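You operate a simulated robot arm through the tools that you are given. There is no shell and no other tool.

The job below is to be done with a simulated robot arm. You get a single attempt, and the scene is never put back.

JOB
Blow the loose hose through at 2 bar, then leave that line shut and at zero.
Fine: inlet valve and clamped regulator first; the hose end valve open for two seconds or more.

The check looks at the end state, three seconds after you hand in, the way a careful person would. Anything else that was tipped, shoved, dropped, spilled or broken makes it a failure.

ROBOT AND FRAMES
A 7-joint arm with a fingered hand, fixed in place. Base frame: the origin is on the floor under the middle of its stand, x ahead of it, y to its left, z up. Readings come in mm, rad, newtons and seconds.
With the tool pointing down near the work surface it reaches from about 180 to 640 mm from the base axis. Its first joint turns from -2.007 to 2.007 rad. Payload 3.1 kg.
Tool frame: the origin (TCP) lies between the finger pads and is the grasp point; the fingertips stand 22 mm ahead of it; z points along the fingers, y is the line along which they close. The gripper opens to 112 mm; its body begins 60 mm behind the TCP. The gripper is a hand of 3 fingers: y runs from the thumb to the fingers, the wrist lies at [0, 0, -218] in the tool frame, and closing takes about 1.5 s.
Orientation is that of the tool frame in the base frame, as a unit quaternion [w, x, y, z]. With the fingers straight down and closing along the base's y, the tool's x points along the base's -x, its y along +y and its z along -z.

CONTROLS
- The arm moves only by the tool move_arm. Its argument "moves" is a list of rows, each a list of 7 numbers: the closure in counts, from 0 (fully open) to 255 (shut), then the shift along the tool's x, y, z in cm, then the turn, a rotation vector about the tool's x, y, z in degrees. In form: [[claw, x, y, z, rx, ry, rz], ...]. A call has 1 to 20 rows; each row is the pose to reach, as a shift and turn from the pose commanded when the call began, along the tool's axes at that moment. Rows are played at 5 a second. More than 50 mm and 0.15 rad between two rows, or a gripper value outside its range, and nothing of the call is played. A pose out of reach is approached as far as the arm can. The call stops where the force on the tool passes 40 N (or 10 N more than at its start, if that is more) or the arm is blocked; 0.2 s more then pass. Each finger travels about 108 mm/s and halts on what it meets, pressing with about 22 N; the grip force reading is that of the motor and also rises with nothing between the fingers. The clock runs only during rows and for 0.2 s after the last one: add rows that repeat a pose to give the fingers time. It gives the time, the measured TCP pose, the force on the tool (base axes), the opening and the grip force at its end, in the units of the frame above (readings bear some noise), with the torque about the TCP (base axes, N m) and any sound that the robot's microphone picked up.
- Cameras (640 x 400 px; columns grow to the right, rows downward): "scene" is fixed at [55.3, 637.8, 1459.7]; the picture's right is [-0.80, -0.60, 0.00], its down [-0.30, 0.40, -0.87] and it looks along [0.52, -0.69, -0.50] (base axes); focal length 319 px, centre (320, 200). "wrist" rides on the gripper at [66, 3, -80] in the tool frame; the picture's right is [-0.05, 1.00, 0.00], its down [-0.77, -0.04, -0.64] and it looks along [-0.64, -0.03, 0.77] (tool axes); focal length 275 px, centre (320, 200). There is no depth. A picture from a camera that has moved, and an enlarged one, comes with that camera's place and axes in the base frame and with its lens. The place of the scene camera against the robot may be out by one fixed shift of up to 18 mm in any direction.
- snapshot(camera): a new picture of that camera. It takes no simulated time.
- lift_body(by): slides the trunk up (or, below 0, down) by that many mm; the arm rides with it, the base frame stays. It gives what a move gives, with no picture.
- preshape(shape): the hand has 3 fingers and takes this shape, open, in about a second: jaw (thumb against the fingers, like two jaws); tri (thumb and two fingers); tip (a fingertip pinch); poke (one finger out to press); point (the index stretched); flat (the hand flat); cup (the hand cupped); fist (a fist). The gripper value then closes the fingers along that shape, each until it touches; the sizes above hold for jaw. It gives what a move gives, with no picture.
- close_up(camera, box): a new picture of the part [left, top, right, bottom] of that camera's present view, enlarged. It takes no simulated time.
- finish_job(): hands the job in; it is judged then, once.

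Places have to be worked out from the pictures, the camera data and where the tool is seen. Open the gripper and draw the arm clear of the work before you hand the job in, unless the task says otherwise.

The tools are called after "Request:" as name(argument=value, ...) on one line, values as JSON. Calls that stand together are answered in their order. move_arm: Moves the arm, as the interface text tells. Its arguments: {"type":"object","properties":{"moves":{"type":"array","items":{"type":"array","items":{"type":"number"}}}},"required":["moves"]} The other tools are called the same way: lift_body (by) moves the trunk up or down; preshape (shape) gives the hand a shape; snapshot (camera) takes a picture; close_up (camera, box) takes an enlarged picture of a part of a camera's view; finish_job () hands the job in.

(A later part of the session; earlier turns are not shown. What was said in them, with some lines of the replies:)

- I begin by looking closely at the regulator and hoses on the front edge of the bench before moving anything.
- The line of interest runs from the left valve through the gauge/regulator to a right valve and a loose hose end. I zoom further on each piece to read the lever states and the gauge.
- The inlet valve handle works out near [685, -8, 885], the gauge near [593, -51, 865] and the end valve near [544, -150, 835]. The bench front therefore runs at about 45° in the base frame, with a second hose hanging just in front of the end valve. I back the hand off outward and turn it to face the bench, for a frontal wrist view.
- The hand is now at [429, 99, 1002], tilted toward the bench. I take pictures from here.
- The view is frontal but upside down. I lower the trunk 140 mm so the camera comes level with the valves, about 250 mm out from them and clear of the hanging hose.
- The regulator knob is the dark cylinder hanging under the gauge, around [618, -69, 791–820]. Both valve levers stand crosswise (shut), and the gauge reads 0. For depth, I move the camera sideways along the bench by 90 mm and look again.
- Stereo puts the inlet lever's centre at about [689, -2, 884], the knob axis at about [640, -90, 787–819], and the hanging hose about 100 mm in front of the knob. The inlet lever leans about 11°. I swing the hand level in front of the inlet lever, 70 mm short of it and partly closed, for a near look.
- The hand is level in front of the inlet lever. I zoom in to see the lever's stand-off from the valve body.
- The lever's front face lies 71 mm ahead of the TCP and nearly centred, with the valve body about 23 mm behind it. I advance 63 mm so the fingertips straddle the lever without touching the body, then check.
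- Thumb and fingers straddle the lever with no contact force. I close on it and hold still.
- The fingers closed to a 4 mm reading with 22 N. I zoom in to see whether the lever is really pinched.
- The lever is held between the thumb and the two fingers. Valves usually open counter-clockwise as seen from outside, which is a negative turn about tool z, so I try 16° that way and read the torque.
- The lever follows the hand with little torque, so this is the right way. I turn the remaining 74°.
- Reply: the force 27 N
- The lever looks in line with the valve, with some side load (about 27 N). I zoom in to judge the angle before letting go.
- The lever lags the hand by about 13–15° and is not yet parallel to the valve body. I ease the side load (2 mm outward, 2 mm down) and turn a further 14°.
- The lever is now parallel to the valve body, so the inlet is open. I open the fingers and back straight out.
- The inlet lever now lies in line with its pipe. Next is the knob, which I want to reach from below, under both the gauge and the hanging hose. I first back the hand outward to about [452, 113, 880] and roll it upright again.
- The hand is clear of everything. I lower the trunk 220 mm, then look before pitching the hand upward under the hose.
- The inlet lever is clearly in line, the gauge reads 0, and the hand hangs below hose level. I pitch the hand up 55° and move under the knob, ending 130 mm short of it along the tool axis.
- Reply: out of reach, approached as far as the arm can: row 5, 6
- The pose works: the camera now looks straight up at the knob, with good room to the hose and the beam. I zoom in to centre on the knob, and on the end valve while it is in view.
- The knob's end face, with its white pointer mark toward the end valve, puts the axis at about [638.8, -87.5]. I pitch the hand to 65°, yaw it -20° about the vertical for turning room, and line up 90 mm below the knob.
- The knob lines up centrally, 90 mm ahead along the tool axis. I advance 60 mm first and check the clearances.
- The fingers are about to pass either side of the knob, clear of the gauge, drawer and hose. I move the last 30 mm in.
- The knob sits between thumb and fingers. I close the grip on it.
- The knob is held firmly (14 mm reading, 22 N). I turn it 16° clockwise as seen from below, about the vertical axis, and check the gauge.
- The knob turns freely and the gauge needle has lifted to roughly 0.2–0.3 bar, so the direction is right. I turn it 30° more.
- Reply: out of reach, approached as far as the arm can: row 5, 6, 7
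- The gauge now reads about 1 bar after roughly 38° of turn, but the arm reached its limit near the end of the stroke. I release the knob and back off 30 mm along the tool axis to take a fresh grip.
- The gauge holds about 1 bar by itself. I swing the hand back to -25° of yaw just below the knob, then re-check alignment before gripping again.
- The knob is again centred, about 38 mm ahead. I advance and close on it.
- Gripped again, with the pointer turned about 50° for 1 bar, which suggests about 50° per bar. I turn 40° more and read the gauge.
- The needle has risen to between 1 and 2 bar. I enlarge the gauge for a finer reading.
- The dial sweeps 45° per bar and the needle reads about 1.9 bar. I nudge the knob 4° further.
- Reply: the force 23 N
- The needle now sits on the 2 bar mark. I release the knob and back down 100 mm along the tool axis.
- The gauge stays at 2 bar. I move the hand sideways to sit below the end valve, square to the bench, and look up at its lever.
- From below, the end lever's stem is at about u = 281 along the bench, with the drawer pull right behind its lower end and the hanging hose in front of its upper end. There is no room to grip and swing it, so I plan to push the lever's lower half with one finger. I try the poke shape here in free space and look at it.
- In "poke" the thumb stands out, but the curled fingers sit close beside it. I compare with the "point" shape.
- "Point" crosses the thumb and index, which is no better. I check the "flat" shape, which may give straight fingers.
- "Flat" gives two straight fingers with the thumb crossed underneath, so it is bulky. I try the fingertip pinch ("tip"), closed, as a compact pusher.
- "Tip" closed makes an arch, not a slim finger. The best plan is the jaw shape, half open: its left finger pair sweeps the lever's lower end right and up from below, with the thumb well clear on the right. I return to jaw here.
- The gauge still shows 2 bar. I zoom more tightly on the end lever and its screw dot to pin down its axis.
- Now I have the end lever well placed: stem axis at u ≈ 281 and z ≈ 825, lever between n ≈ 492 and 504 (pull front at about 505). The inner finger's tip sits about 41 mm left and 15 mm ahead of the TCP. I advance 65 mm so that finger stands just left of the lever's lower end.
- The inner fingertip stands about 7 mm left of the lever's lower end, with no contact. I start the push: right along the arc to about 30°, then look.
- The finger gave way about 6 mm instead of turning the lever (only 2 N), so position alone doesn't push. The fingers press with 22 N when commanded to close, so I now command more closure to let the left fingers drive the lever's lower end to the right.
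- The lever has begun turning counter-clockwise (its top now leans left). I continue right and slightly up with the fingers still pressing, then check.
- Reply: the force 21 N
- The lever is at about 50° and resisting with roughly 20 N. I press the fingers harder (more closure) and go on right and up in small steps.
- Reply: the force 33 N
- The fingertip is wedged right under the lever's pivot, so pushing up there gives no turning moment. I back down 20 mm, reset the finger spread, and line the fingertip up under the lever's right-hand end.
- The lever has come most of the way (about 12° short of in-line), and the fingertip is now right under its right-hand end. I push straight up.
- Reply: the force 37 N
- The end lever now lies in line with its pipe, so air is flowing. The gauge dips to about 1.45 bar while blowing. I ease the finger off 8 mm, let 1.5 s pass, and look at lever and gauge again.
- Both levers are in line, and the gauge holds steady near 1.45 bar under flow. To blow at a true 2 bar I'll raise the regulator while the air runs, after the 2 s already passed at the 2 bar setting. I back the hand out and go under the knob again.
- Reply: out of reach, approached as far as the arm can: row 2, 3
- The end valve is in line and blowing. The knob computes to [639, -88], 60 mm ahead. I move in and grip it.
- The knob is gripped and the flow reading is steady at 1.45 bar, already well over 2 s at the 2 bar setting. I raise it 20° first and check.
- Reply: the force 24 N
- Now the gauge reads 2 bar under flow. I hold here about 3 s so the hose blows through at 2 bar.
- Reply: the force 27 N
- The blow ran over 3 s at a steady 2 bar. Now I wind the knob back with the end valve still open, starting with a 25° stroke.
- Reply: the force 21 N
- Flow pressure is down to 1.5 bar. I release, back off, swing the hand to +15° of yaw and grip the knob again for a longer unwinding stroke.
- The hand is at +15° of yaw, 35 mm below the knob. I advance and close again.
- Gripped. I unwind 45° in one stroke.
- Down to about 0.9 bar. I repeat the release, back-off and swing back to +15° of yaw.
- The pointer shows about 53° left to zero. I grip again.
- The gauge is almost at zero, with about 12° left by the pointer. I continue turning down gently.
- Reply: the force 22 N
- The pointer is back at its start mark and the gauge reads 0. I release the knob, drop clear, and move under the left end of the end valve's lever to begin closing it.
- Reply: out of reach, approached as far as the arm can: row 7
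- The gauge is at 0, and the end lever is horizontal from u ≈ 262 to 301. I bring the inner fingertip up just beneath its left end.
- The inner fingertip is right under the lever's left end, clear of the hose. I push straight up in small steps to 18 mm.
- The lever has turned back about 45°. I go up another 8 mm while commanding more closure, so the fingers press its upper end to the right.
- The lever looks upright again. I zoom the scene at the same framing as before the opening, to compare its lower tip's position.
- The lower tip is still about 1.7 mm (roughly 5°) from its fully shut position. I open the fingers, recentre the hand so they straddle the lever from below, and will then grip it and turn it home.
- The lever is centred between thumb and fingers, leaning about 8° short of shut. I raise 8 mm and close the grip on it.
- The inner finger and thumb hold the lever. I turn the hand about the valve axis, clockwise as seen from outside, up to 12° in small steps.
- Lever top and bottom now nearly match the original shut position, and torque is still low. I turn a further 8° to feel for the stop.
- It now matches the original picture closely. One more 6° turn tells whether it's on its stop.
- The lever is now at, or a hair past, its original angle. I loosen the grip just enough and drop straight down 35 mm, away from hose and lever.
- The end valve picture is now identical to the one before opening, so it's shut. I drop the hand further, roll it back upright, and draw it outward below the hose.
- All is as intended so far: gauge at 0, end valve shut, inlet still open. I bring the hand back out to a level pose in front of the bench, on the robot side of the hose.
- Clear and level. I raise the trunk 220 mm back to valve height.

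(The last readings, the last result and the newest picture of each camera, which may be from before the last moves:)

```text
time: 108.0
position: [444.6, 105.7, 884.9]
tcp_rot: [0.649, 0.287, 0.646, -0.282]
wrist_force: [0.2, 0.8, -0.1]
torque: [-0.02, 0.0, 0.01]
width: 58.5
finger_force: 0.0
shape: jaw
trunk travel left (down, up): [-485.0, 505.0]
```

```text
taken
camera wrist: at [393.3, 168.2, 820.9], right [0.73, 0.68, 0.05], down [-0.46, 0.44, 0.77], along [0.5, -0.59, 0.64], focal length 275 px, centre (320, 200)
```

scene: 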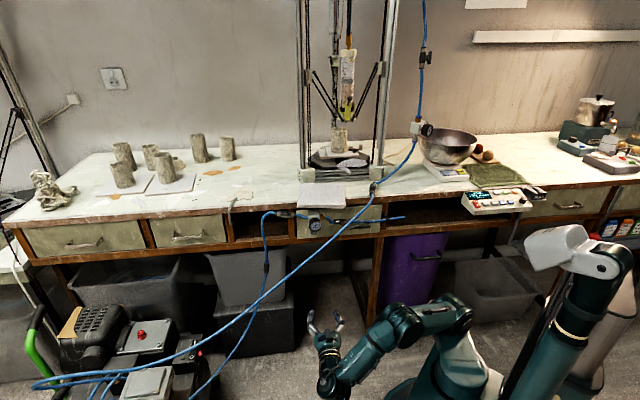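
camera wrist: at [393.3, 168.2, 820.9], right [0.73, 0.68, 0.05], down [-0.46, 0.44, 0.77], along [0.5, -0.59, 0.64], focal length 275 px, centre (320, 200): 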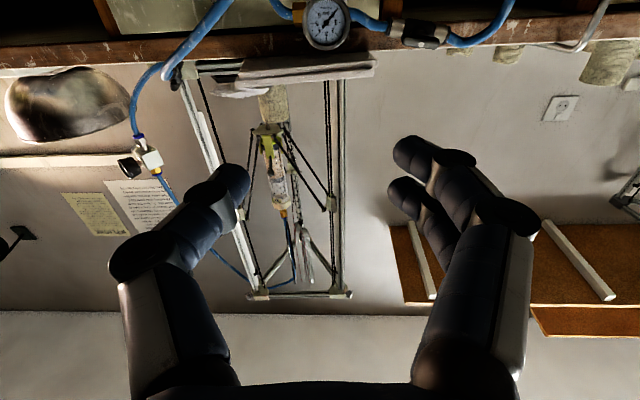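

Now the inlet valve. I move to 70 mm in front of its lever and roll the hand so the fingers will close above and below the horizontal lever.

Request:
move_arm(moves=[[120, 0.01, 1.05, 1.75, -0.21, -0.17, -7.86], [120, 0.02, 2.09, 3.5, -0.42, -0.34, -15.72], [120, 0.03, 3.14, 5.24, -0.63, -0.51, -23.57], [120, 0.04, 4.18, 6.99, -0.84, -0.68, -31.43], [120, 0.05, 5.23, 8.74, -1.05, -0.86, -39.29], [120, 0.06, 6.27, 10.49, -1.25, -1.03, -47.15], [120, 0.07, 7.32, 12.24, -1.46, -1.2, -55.01], [120, 0.08, 8.36, 13.98, -1.67, -1.37, -62.86], [120, 0.09, 9.41, 15.73, -1.88, -1.54, -70.72], [120, 0.1, 10.45, 17.48, -2.09, -1.71, -78.58], [120, 0.1, 10.45, 17.48, -2.09, -1.71, -78.58]])

Request:
snapshot(camera="wrist")

Request:
close_up(camera="wrist", box=[240, 40, 420, 200])

Request:
close_up(camera="scene", box=[255, 190, 335, 245])

```text
time: 110.4
position: [639.9, 48.3, 884.7]
tcp_rot: [0.336, -0.203, 0.677, -0.622]
wrist_force: [1.3, 0.0, 0.3]
torque: [0.0, 0.01, -0.01]
width: 59.0
finger_force: 0.1
shape: jaw
trunk travel left (down, up): [-485.0, 505.0]
```

```text
taken
camera wrist: at [538.1, 59.9, 870.3], right [0.17, 0.18, -0.97], down [0.08, 0.98, 0.19], along [0.98, -0.11, 0.16], focal length 275 px, centre (320, 200)
```

wrist: 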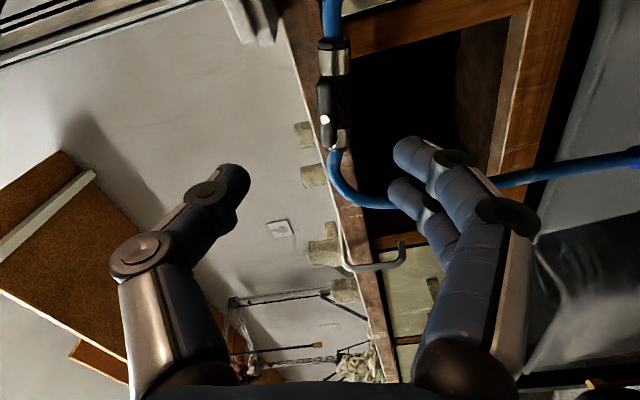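

```text
2.50 times, centred on (330, 120) of wrist
camera zoom: at [538.1, 59.9, 870.3], right [0.17, 0.18, -0.97], down [0.08, 0.98, 0.19], along [0.98, -0.11, 0.16], focal length 688 px, centre (295, 400)
```

zoom: 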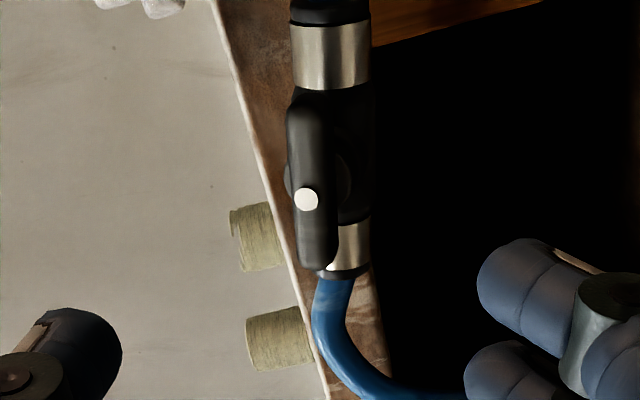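

```text
7.27 times, centred on (295, 218) of scene
camera zoom: at [55.3, 637.8, 1459.7], right [-0.8, -0.6, 0.0], down [-0.3, 0.4, -0.87], along [0.52, -0.69, -0.5], focal length 2321 px, centre (502, 73)
```

zoom: 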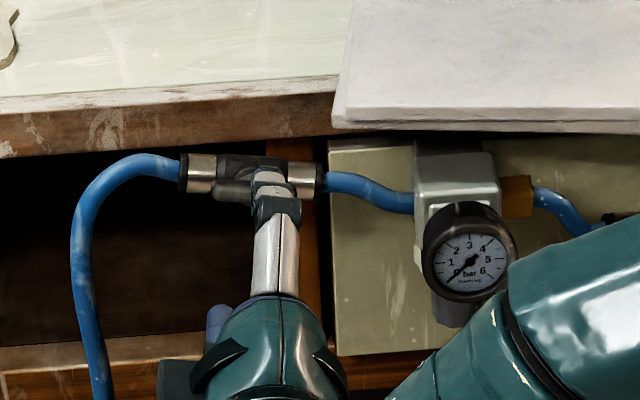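

The inlet lever lies straight between the fingers, 2 mm off centre. I advance 62 mm and close on it.

Request:
move_arm(moves=[[120, 0, 0.07, 2.1, 0, 0, 0], [120, 0, 0.14, 4.2, 0, 0, 0], [120, 0, 0.2, 5.5, 0, 0, 0], [120, 0, 0.2, 6.2, 0, 0, 0], [120, 0, 0.2, 6.2, 0, 0, 0], [170, 0, 0.2, 6.2, 0, 0, 0], [210, 0, 0.2, 6.2, 0, 0, 0], [255, 0, 0.2, 6.2, 0, 0, 0], [255, 0, 0.2, 6.2, 0, 0, 0], [255, 0, 0.2, 6.2, 0, 0, 0], [255, 0, 0.2, 6.2, 0, 0, 0], [255, 0, 0.2, 6.2, 0, 0, 0]])

Request:
close_up(camera="wrist", box=[240, 60, 420, 220])

Request:
close_up(camera="scene", box=[270, 200, 305, 225])

```text
time: 113.0
position: [684.9, 5.6, 883.7]
tcp_rot: [0.337, -0.202, 0.677, -0.622]
wrist_force: [-0.1, -0.8, -1.1]
torque: [0.15, 0.16, 0.0]
width: 6.0
finger_force: 22.0
shape: jaw
trunk travel left (down, up): [-485.0, 505.0]
```

```text
2.50 times, centred on (330, 140) of wrist
camera zoom: at [582.8, 17.0, 868.3], right [0.18, 0.18, -0.97], down [0.08, 0.98, 0.19], along [0.98, -0.11, 0.16], focal length 688 px, centre (295, 350)
```

zoom: 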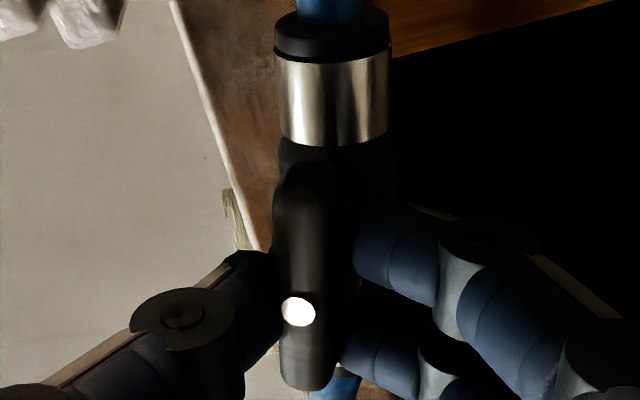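

```text
16.00 times, centred on (288, 212) of scene
camera zoom: at [55.3, 637.8, 1459.7], right [-0.8, -0.6, 0.0], down [-0.3, 0.4, -0.87], along [0.52, -0.69, -0.5], focal length 5107 px, centre (840, 0)
```

zoom: 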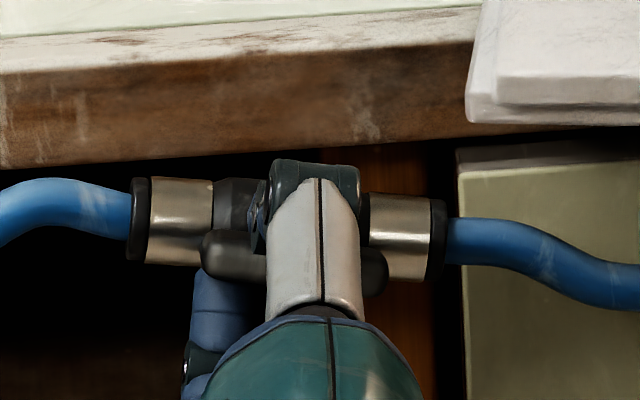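

A firm, centred grip with almost no side load. I turn the lever clockwise, first 60°.

Request:
move_arm(moves=[[255, 0, 0, 0, 0, 0, 5], [255, 0, 0, 0, 0, 0, 10], [255, 0, 0, 0, 0, 0, 15], [255, 0, 0, 0, 0, 0, 20], [255, 0, 0, 0, 0, 0, 25], [255, 0, 0, 0, 0, 0, 30], [255, 0, 0, 0, 0, 0, 36], [255, 0, 0, 0, 0, 0, 42], [255, 0, 0, 0, 0, 0, 48], [255, 0, 0, 0, 0, 0, 54], [255, 0, 0, 0, 0, 0, 60], [255, 0, 0, 0, 0, 0, 60]])

Request:
close_up(camera="wrist", box=[240, 60, 420, 220])

Request:
close_up(camera="scene", box=[265, 195, 315, 230])

```text
time: 115.6
position: [683.3, 3.3, 883.7]
tcp_rot: [0.603, 0.164, 0.688, -0.369]
wrist_force: [-7.9, -6.4, -1.9]
torque: [0.07, 0.15, -0.18]
width: 5.2
finger_force: 22.0
shape: jaw
trunk travel left (down, up): [-485.0, 505.0]
```

```text
2.50 times, centred on (330, 140) of wrist
camera zoom: at [614.3, 48.3, 821.5], right [0.68, 0.68, -0.27], down [-0.31, 0.59, 0.74], along [0.67, -0.43, 0.61], focal length 688 px, centre (295, 350)
```

zoom: 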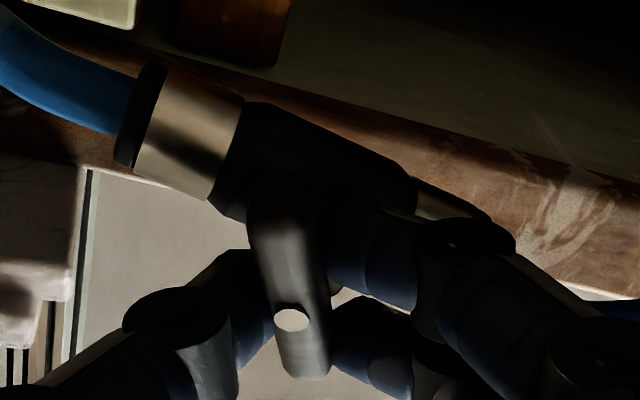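

```text
11.43 times, centred on (290, 212) of scene
camera zoom: at [55.3, 637.8, 1459.7], right [-0.8, -0.6, 0.0], down [-0.3, 0.4, -0.87], along [0.52, -0.69, -0.5], focal length 3648 px, centre (663, 57)
```

zoom: 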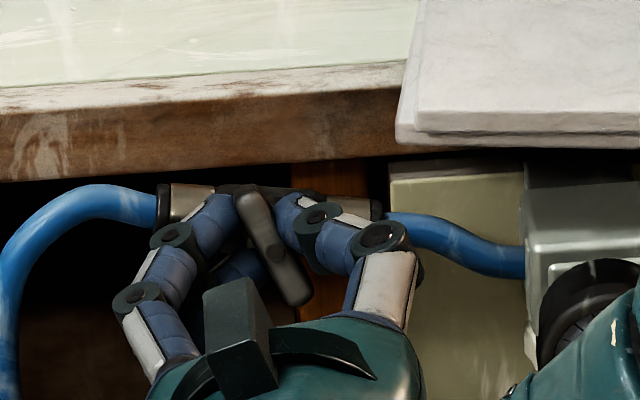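

The lever follows well (about 60° turned). I turn 36° more, to run it onto its stop.

Request:
move_arm(moves=[[255, 0, 0, 0, 0, 0, 5], [255, 0, 0, 0, 0, 0, 10], [255, 0, 0, 0, 0, 0, 15], [255, 0, 0, 0, 0, 0, 20], [255, 0, 0, 0, 0, 0, 25], [255, 0, 0, 0, 0, 0, 30], [255, 0, 0, 0, 0, 0, 33], [255, 0, 0, 0, 0, 0, 36], [255, 0, 0, 0, 0, 0, 36]])

Request:
close_up(camera="wrist", box=[240, 60, 420, 220])

Request:
close_up(camera="scene", box=[265, 195, 315, 230])

```text
time: 117.6
position: [683.5, 2.9, 884.2]
tcp_rot: [0.688, 0.369, 0.603, -0.166]
wrist_force: [-14.8, -9.6, -4.0]
torque: [0.03, 0.19, -0.37]
width: 5.3
finger_force: 22.2
shape: jaw
trunk travel left (down, up): [-485.0, 505.0]
```

```text
2.50 times, centred on (330, 140) of wrist
camera zoom: at [642.9, 76.7, 823.7], right [0.66, 0.66, 0.35], down [-0.64, 0.26, 0.72], along [0.39, -0.7, 0.6], focal length 688 px, centre (295, 350)
```

zoom: 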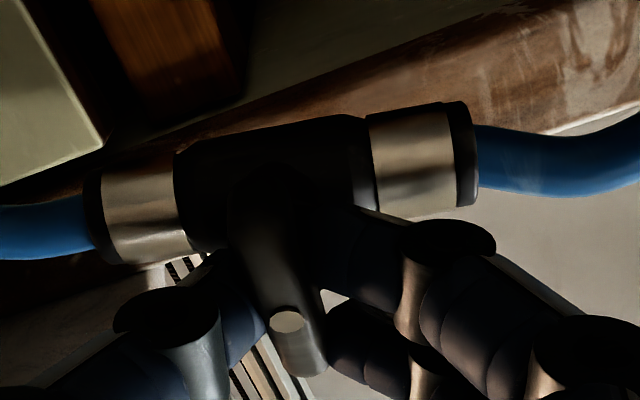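

```text
11.43 times, centred on (290, 212) of scene
camera zoom: at [55.3, 637.8, 1459.7], right [-0.8, -0.6, 0.0], down [-0.3, 0.4, -0.87], along [0.52, -0.69, -0.5], focal length 3648 px, centre (663, 57)
```

zoom: 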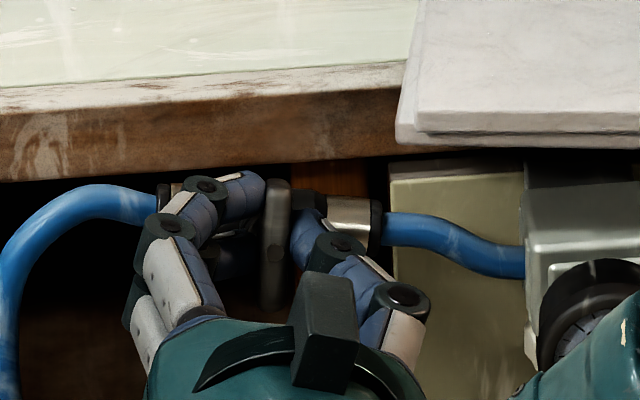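

The lever is crosswise again and matches its original shut look. I give it 8° more to be sure it sits on the stop.

Request:
move_arm(moves=[[255, 0, 0, 0, 0, 0, 4], [255, 0, 0, 0, 0, 0, 8], [255, 0, 0, 0, 0, 0, 8]])

Request:
close_up(camera="scene", box=[265, 195, 315, 230])

Request:
close_up(camera="wrist", box=[240, 60, 420, 220])

```text
time: 118.4
position: [682.1, 3.6, 883.4]
tcp_rot: [0.698, 0.41, 0.576, -0.116]
wrist_force: [-15.8, -10.2, -3.2]
torque: [-0.04, 0.29, -0.38]
width: 5.0
finger_force: 22.4
shape: jaw
trunk travel left (down, up): [-485.0, 505.0]
```

```text
11.43 times, centred on (290, 212) of scene
camera zoom: at [55.3, 637.8, 1459.7], right [-0.8, -0.6, 0.0], down [-0.3, 0.4, -0.87], along [0.52, -0.69, -0.5], focal length 3648 px, centre (663, 57)
```

zoom: 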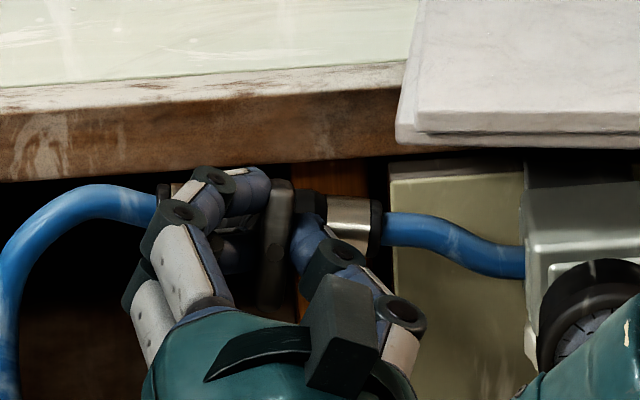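

```text
2.50 times, centred on (330, 140) of wrist
camera zoom: at [648.9, 83.0, 827.8], right [0.62, 0.62, 0.48], down [-0.71, 0.19, 0.68], along [0.33, -0.76, 0.56], focal length 688 px, centre (295, 350)
```

zoom: 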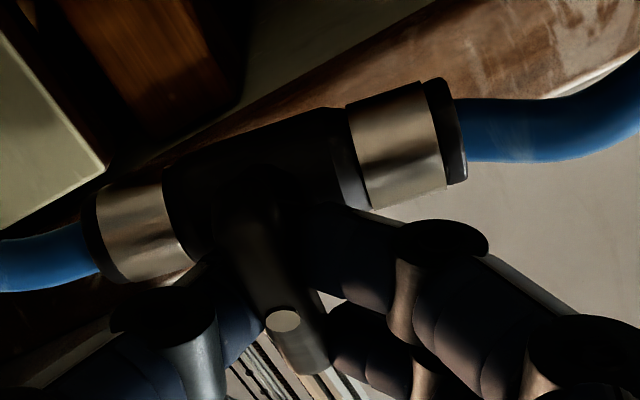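

The lever stays put while torque rises, so it's on its stop. I open the fingers and back straight out.

Request:
move_arm(moves=[[210, 0, 0, 0, 0, 0, 0], [160, 0, 0, 0, 0, 0, 0], [140, 0, 0, 0, 0, 0, 0], [140, 0, 0, 0, 0, 0, 0], [140, 0, 0, -2, 0, 0, 0], [140, 0, 0, -4, 0, 0, 0], [140, 0, 0, -6, 0, 0, 0], [140, 0, 0, -9, 0, 0, 0], [140, 0, 0, -9, 0, 0, 0]])

Request:
snapshot(camera="wrist")

Request:
close_up(camera="scene", box=[260, 200, 330, 244])

```text
time: 120.4
position: [620.9, 67.4, 882.1]
tcp_rot: [0.697, 0.409, 0.577, -0.118]
wrist_force: [0.1, 0.8, 0.1]
torque: [-0.01, 0.04, 0.01]
width: 50.1
finger_force: 0.0
shape: jaw
trunk travel left (down, up): [-485.0, 505.0]
```

```text
taken
camera wrist: at [586.2, 147.7, 826.2], right [0.62, 0.62, 0.48], down [-0.71, 0.19, 0.68], along [0.33, -0.76, 0.56], focal length 275 px, centre (320, 200)
```

wrist: 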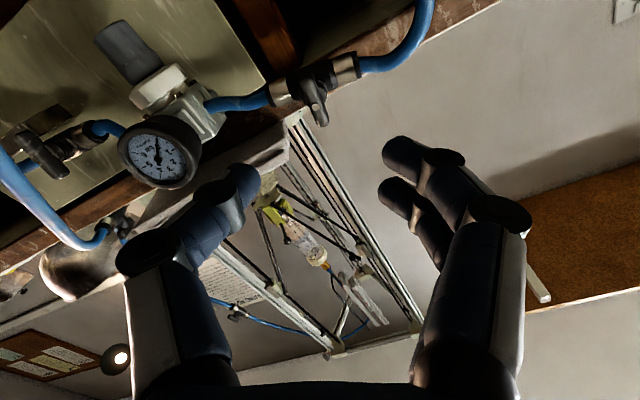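

```text
9.09 times, centred on (295, 222) of scene
camera zoom: at [55.3, 637.8, 1459.7], right [-0.8, -0.6, 0.0], down [-0.3, 0.4, -0.87], along [0.52, -0.69, -0.5], focal length 2902 px, centre (547, 0)
```

zoom: 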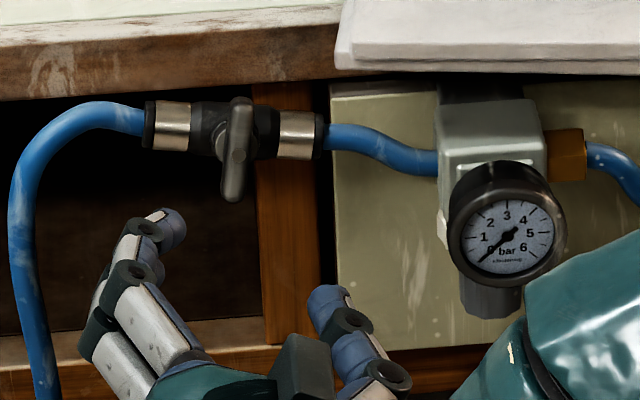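

The inlet lever and gauge look exactly as at the start: shut and at zero. I draw the arm well back from the bench with the hand open.

Request:
move_arm(moves=[[120, 0, 0, -2.5, 0, 0, -5], [90, 0, 0, -5, 0, 0, -10], [60, 0, 0, -7.5, 0, 0, -15], [30, 0, 0, -10, 0, 0, -20], [0, 0, 0, -12.5, 0, 0, -25], [0, 0, 0, -15, 0, 0, -25], [0, 0, 0, -15, 0, 0, -25]])

Request:
lift_body(by=140)

Request:
snapshot(camera="scene")

Request:
close_up(camera="scene", box=[240, 180, 440, 305])

Request:
snapshot(camera="wrist")

```text
time: 122.0
position: [514.7, 173.0, 882.3]
tcp_rot: [0.655, 0.275, 0.651, -0.267]
wrist_force: [-0.1, 0.0, -0.1]
torque: [0.0, 0.01, -0.01]
width: 111.9
finger_force: 0.1
shape: jaw
trunk travel left (down, up): [-485.0, 505.0]
```

```text
time: 123.7
position: [514.5, 174.8, 1022.9]
tcp_rot: [0.656, 0.275, 0.651, -0.265]
wrist_force: [-0.1, 0.3, 0.4]
torque: [-0.01, -0.01, 0.03]
width: 112.1
finger_force: 0.0
shape: jaw
trunk travel left (down, up): [-625.0, 365.0]
```

```text
taken
```

scene: 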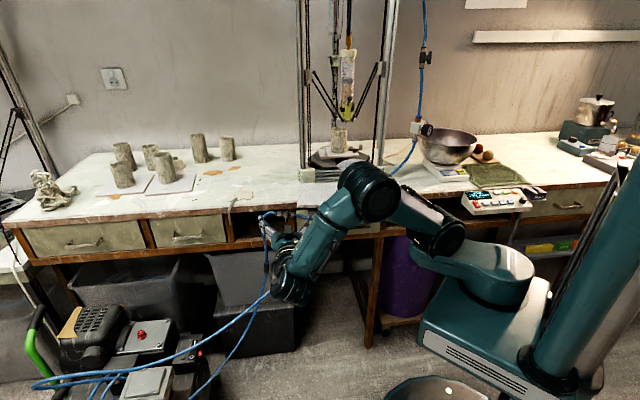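

```text
3.20 times, centred on (340, 242) of scene
camera zoom: at [55.3, 637.8, 1459.7], right [-0.8, -0.6, 0.0], down [-0.3, 0.4, -0.87], along [0.52, -0.69, -0.5], focal length 1021 px, centre (256, 64)
```

zoom: 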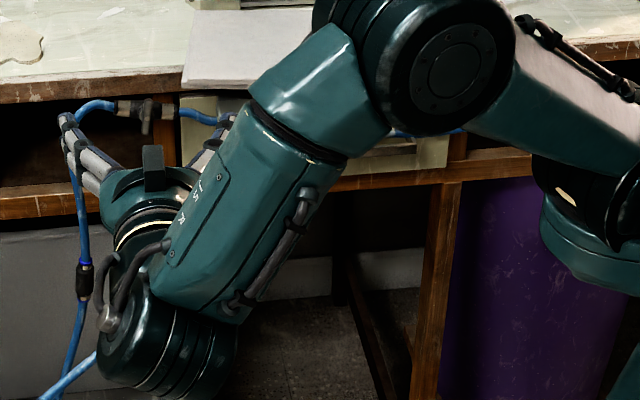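

```text
taken
camera wrist: at [460.5, 234.0, 958.0], right [0.7, 0.71, 0.06], down [-0.48, 0.42, 0.77], along [0.52, -0.57, 0.64], focal length 275 px, centre (320, 200)
```

wrist: 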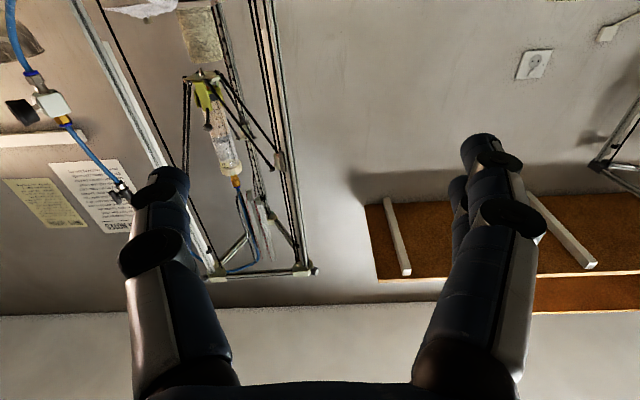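

The arm blocks the camera's view of the line. I move the hand to the right and slightly back, so I can inspect everything once more.

Request:
move_arm(moves=[[0, 0, -3.5, -0.8, 0, 0, 0], [0, 0, -7, -1.6, 0, 0, 0], [0, 0, -10.5, -2.4, 0, 0, 0], [0, 0, -14, -3.2, 0, 0, 0], [0, 0, -17, -4, 0, 0, 0], [0, 0, -17, -4, 0, 0, 0]])

Request:
snapshot(camera="scene")

Request:
close_up(camera="scene", box=[240, 180, 440, 305])

Request:
close_up(camera="scene", box=[312, 215, 324, 231])

```text
time: 125.1
position: [366.2, 81.3, 1018.9]
tcp_rot: [0.655, 0.276, 0.651, -0.265]
wrist_force: [0.4, 0.4, -0.5]
torque: [-0.02, -0.01, -0.01]
width: 111.9
finger_force: 0.0
shape: jaw
trunk travel left (down, up): [-625.0, 365.0]
```

```text
taken
```

scene: 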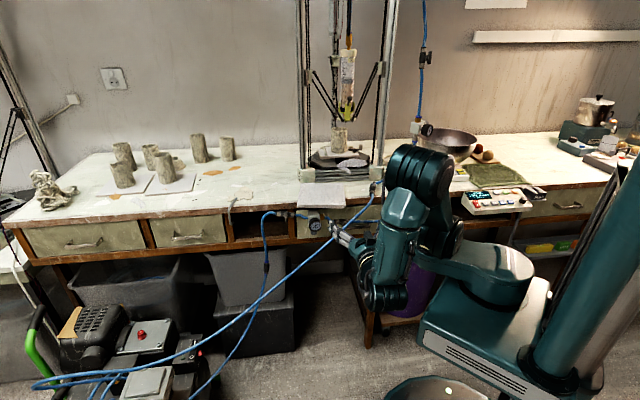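

```text
3.20 times, centred on (340, 242) of scene
camera zoom: at [55.3, 637.8, 1459.7], right [-0.8, -0.6, 0.0], down [-0.3, 0.4, -0.87], along [0.52, -0.69, -0.5], focal length 1021 px, centre (256, 64)
```

zoom: 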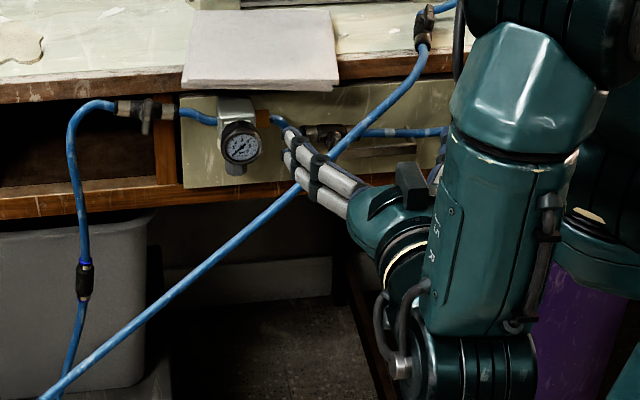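

```text
16.00 times, centred on (318, 223) of scene
camera zoom: at [55.3, 637.8, 1459.7], right [-0.8, -0.6, 0.0], down [-0.3, 0.4, -0.87], along [0.52, -0.69, -0.5], focal length 5107 px, centre (352, -168)
```

zoom: 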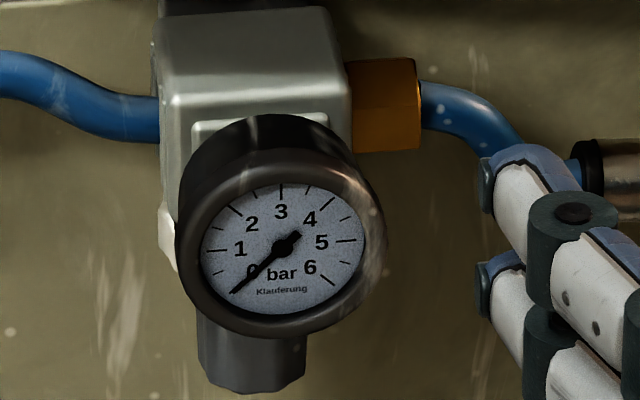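

The gauge reads zero. I tip the hand down to get a wrist-camera view of all the levers as a last check.

Request:
move_arm(moves=[[0, 0, 0, 0, 0, 8, 0], [0, 0, 0, 0, 0, 16, 0], [0, 0, 0, 0, 0, 24, 0], [0, 0, 0, 0, 0, 32, 0], [0, 0, 0, 0, 0, 40, 0], [0, 0, 0, 0, 0, 48, 0], [0, 0, 0, 0, 0, 48, 0]])

Request:
snapshot(camera="wrist")

Request:
close_up(camera="wrist", box=[200, 40, 480, 200])

Request:
close_up(camera="scene", box=[260, 190, 400, 260])

```text
time: 126.7
position: [366.8, 80.9, 1019.7]
tcp_rot: [0.332, 0.359, 0.862, -0.131]
wrist_force: [-0.2, 0.1, -0.1]
torque: [0.0, -0.02, 0.0]
width: 111.8
finger_force: 0.1
shape: jaw
trunk travel left (down, up): [-625.0, 365.0]
```

```text
taken
camera wrist: at [295.5, 157.0, 1037.5], right [0.73, 0.68, 0.04], down [0.07, -0.14, 0.99], along [0.68, -0.72, -0.15], focal length 275 px, centre (320, 200)
```

wrist: 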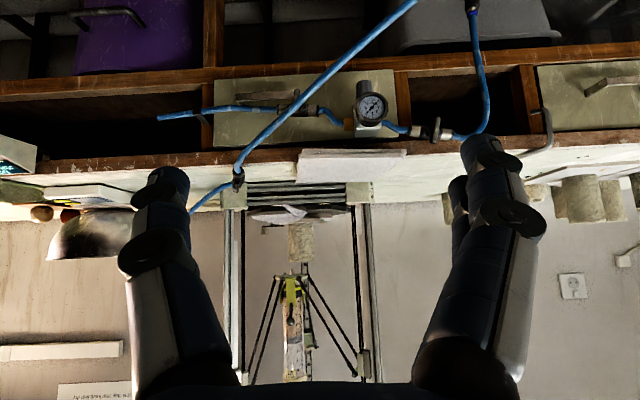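

```text
2.29 times, centred on (340, 120) of wrist
camera zoom: at [295.5, 157.0, 1037.5], right [0.73, 0.68, 0.04], down [0.07, -0.14, 0.99], along [0.68, -0.72, -0.15], focal length 629 px, centre (274, 383)
```

zoom: 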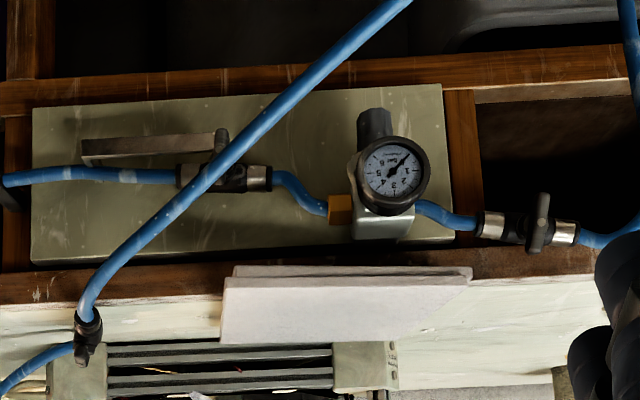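

```text
4.57 times, centred on (330, 225) of scene
camera zoom: at [55.3, 637.8, 1459.7], right [-0.8, -0.6, 0.0], down [-0.3, 0.4, -0.87], along [0.52, -0.69, -0.5], focal length 1459 px, centre (274, 86)
```

zoom: 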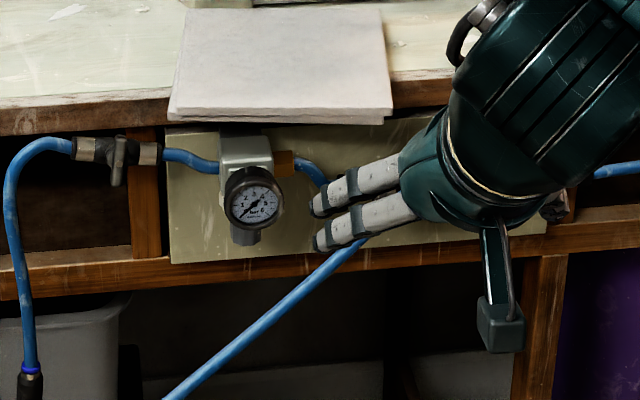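

Both levers stand crosswise (shut), the gauge reads 0 bar, and the other hose, papers and bench items are where they were. The hand is open and clear of the bench, so I hand in the job.

Request:
finish_job()

```text
The job is handed in.
```

I blew the loose hose through at 2 bar and left that line shut and at zero. The job is handed in, but I haven't seen the check's result.

- **Opening:** I opened the inlet valve first and set the clamped regulator to 2 bar on the gauge. Then I opened the hose end valve.
- **Blow:** With air flowing, the gauge dropped to about 1.45 bar. After more than 2 s at that setting, I turned the regulator up until the gauge read 2 bar under flow and held it there for about 3 s. The end valve was open for roughly half a minute in all. To get 2 bar under flow, the regulator had to be set to roughly 2.6–2.7 bar; the gauge itself never read noticeably above 2 bar.
- **Shutting down:** With the end valve still open, I wound the regulator back until its pointer was on the starting mark and the gauge read 0. Then I shut the end valve, then the inlet valve.

At hand-in both levers stood crosswise as they did at the start, and the gauge read 0. In the last pictures the other hose, the papers and the things on the bench were where they had been. The hand was open and clear of the bench.
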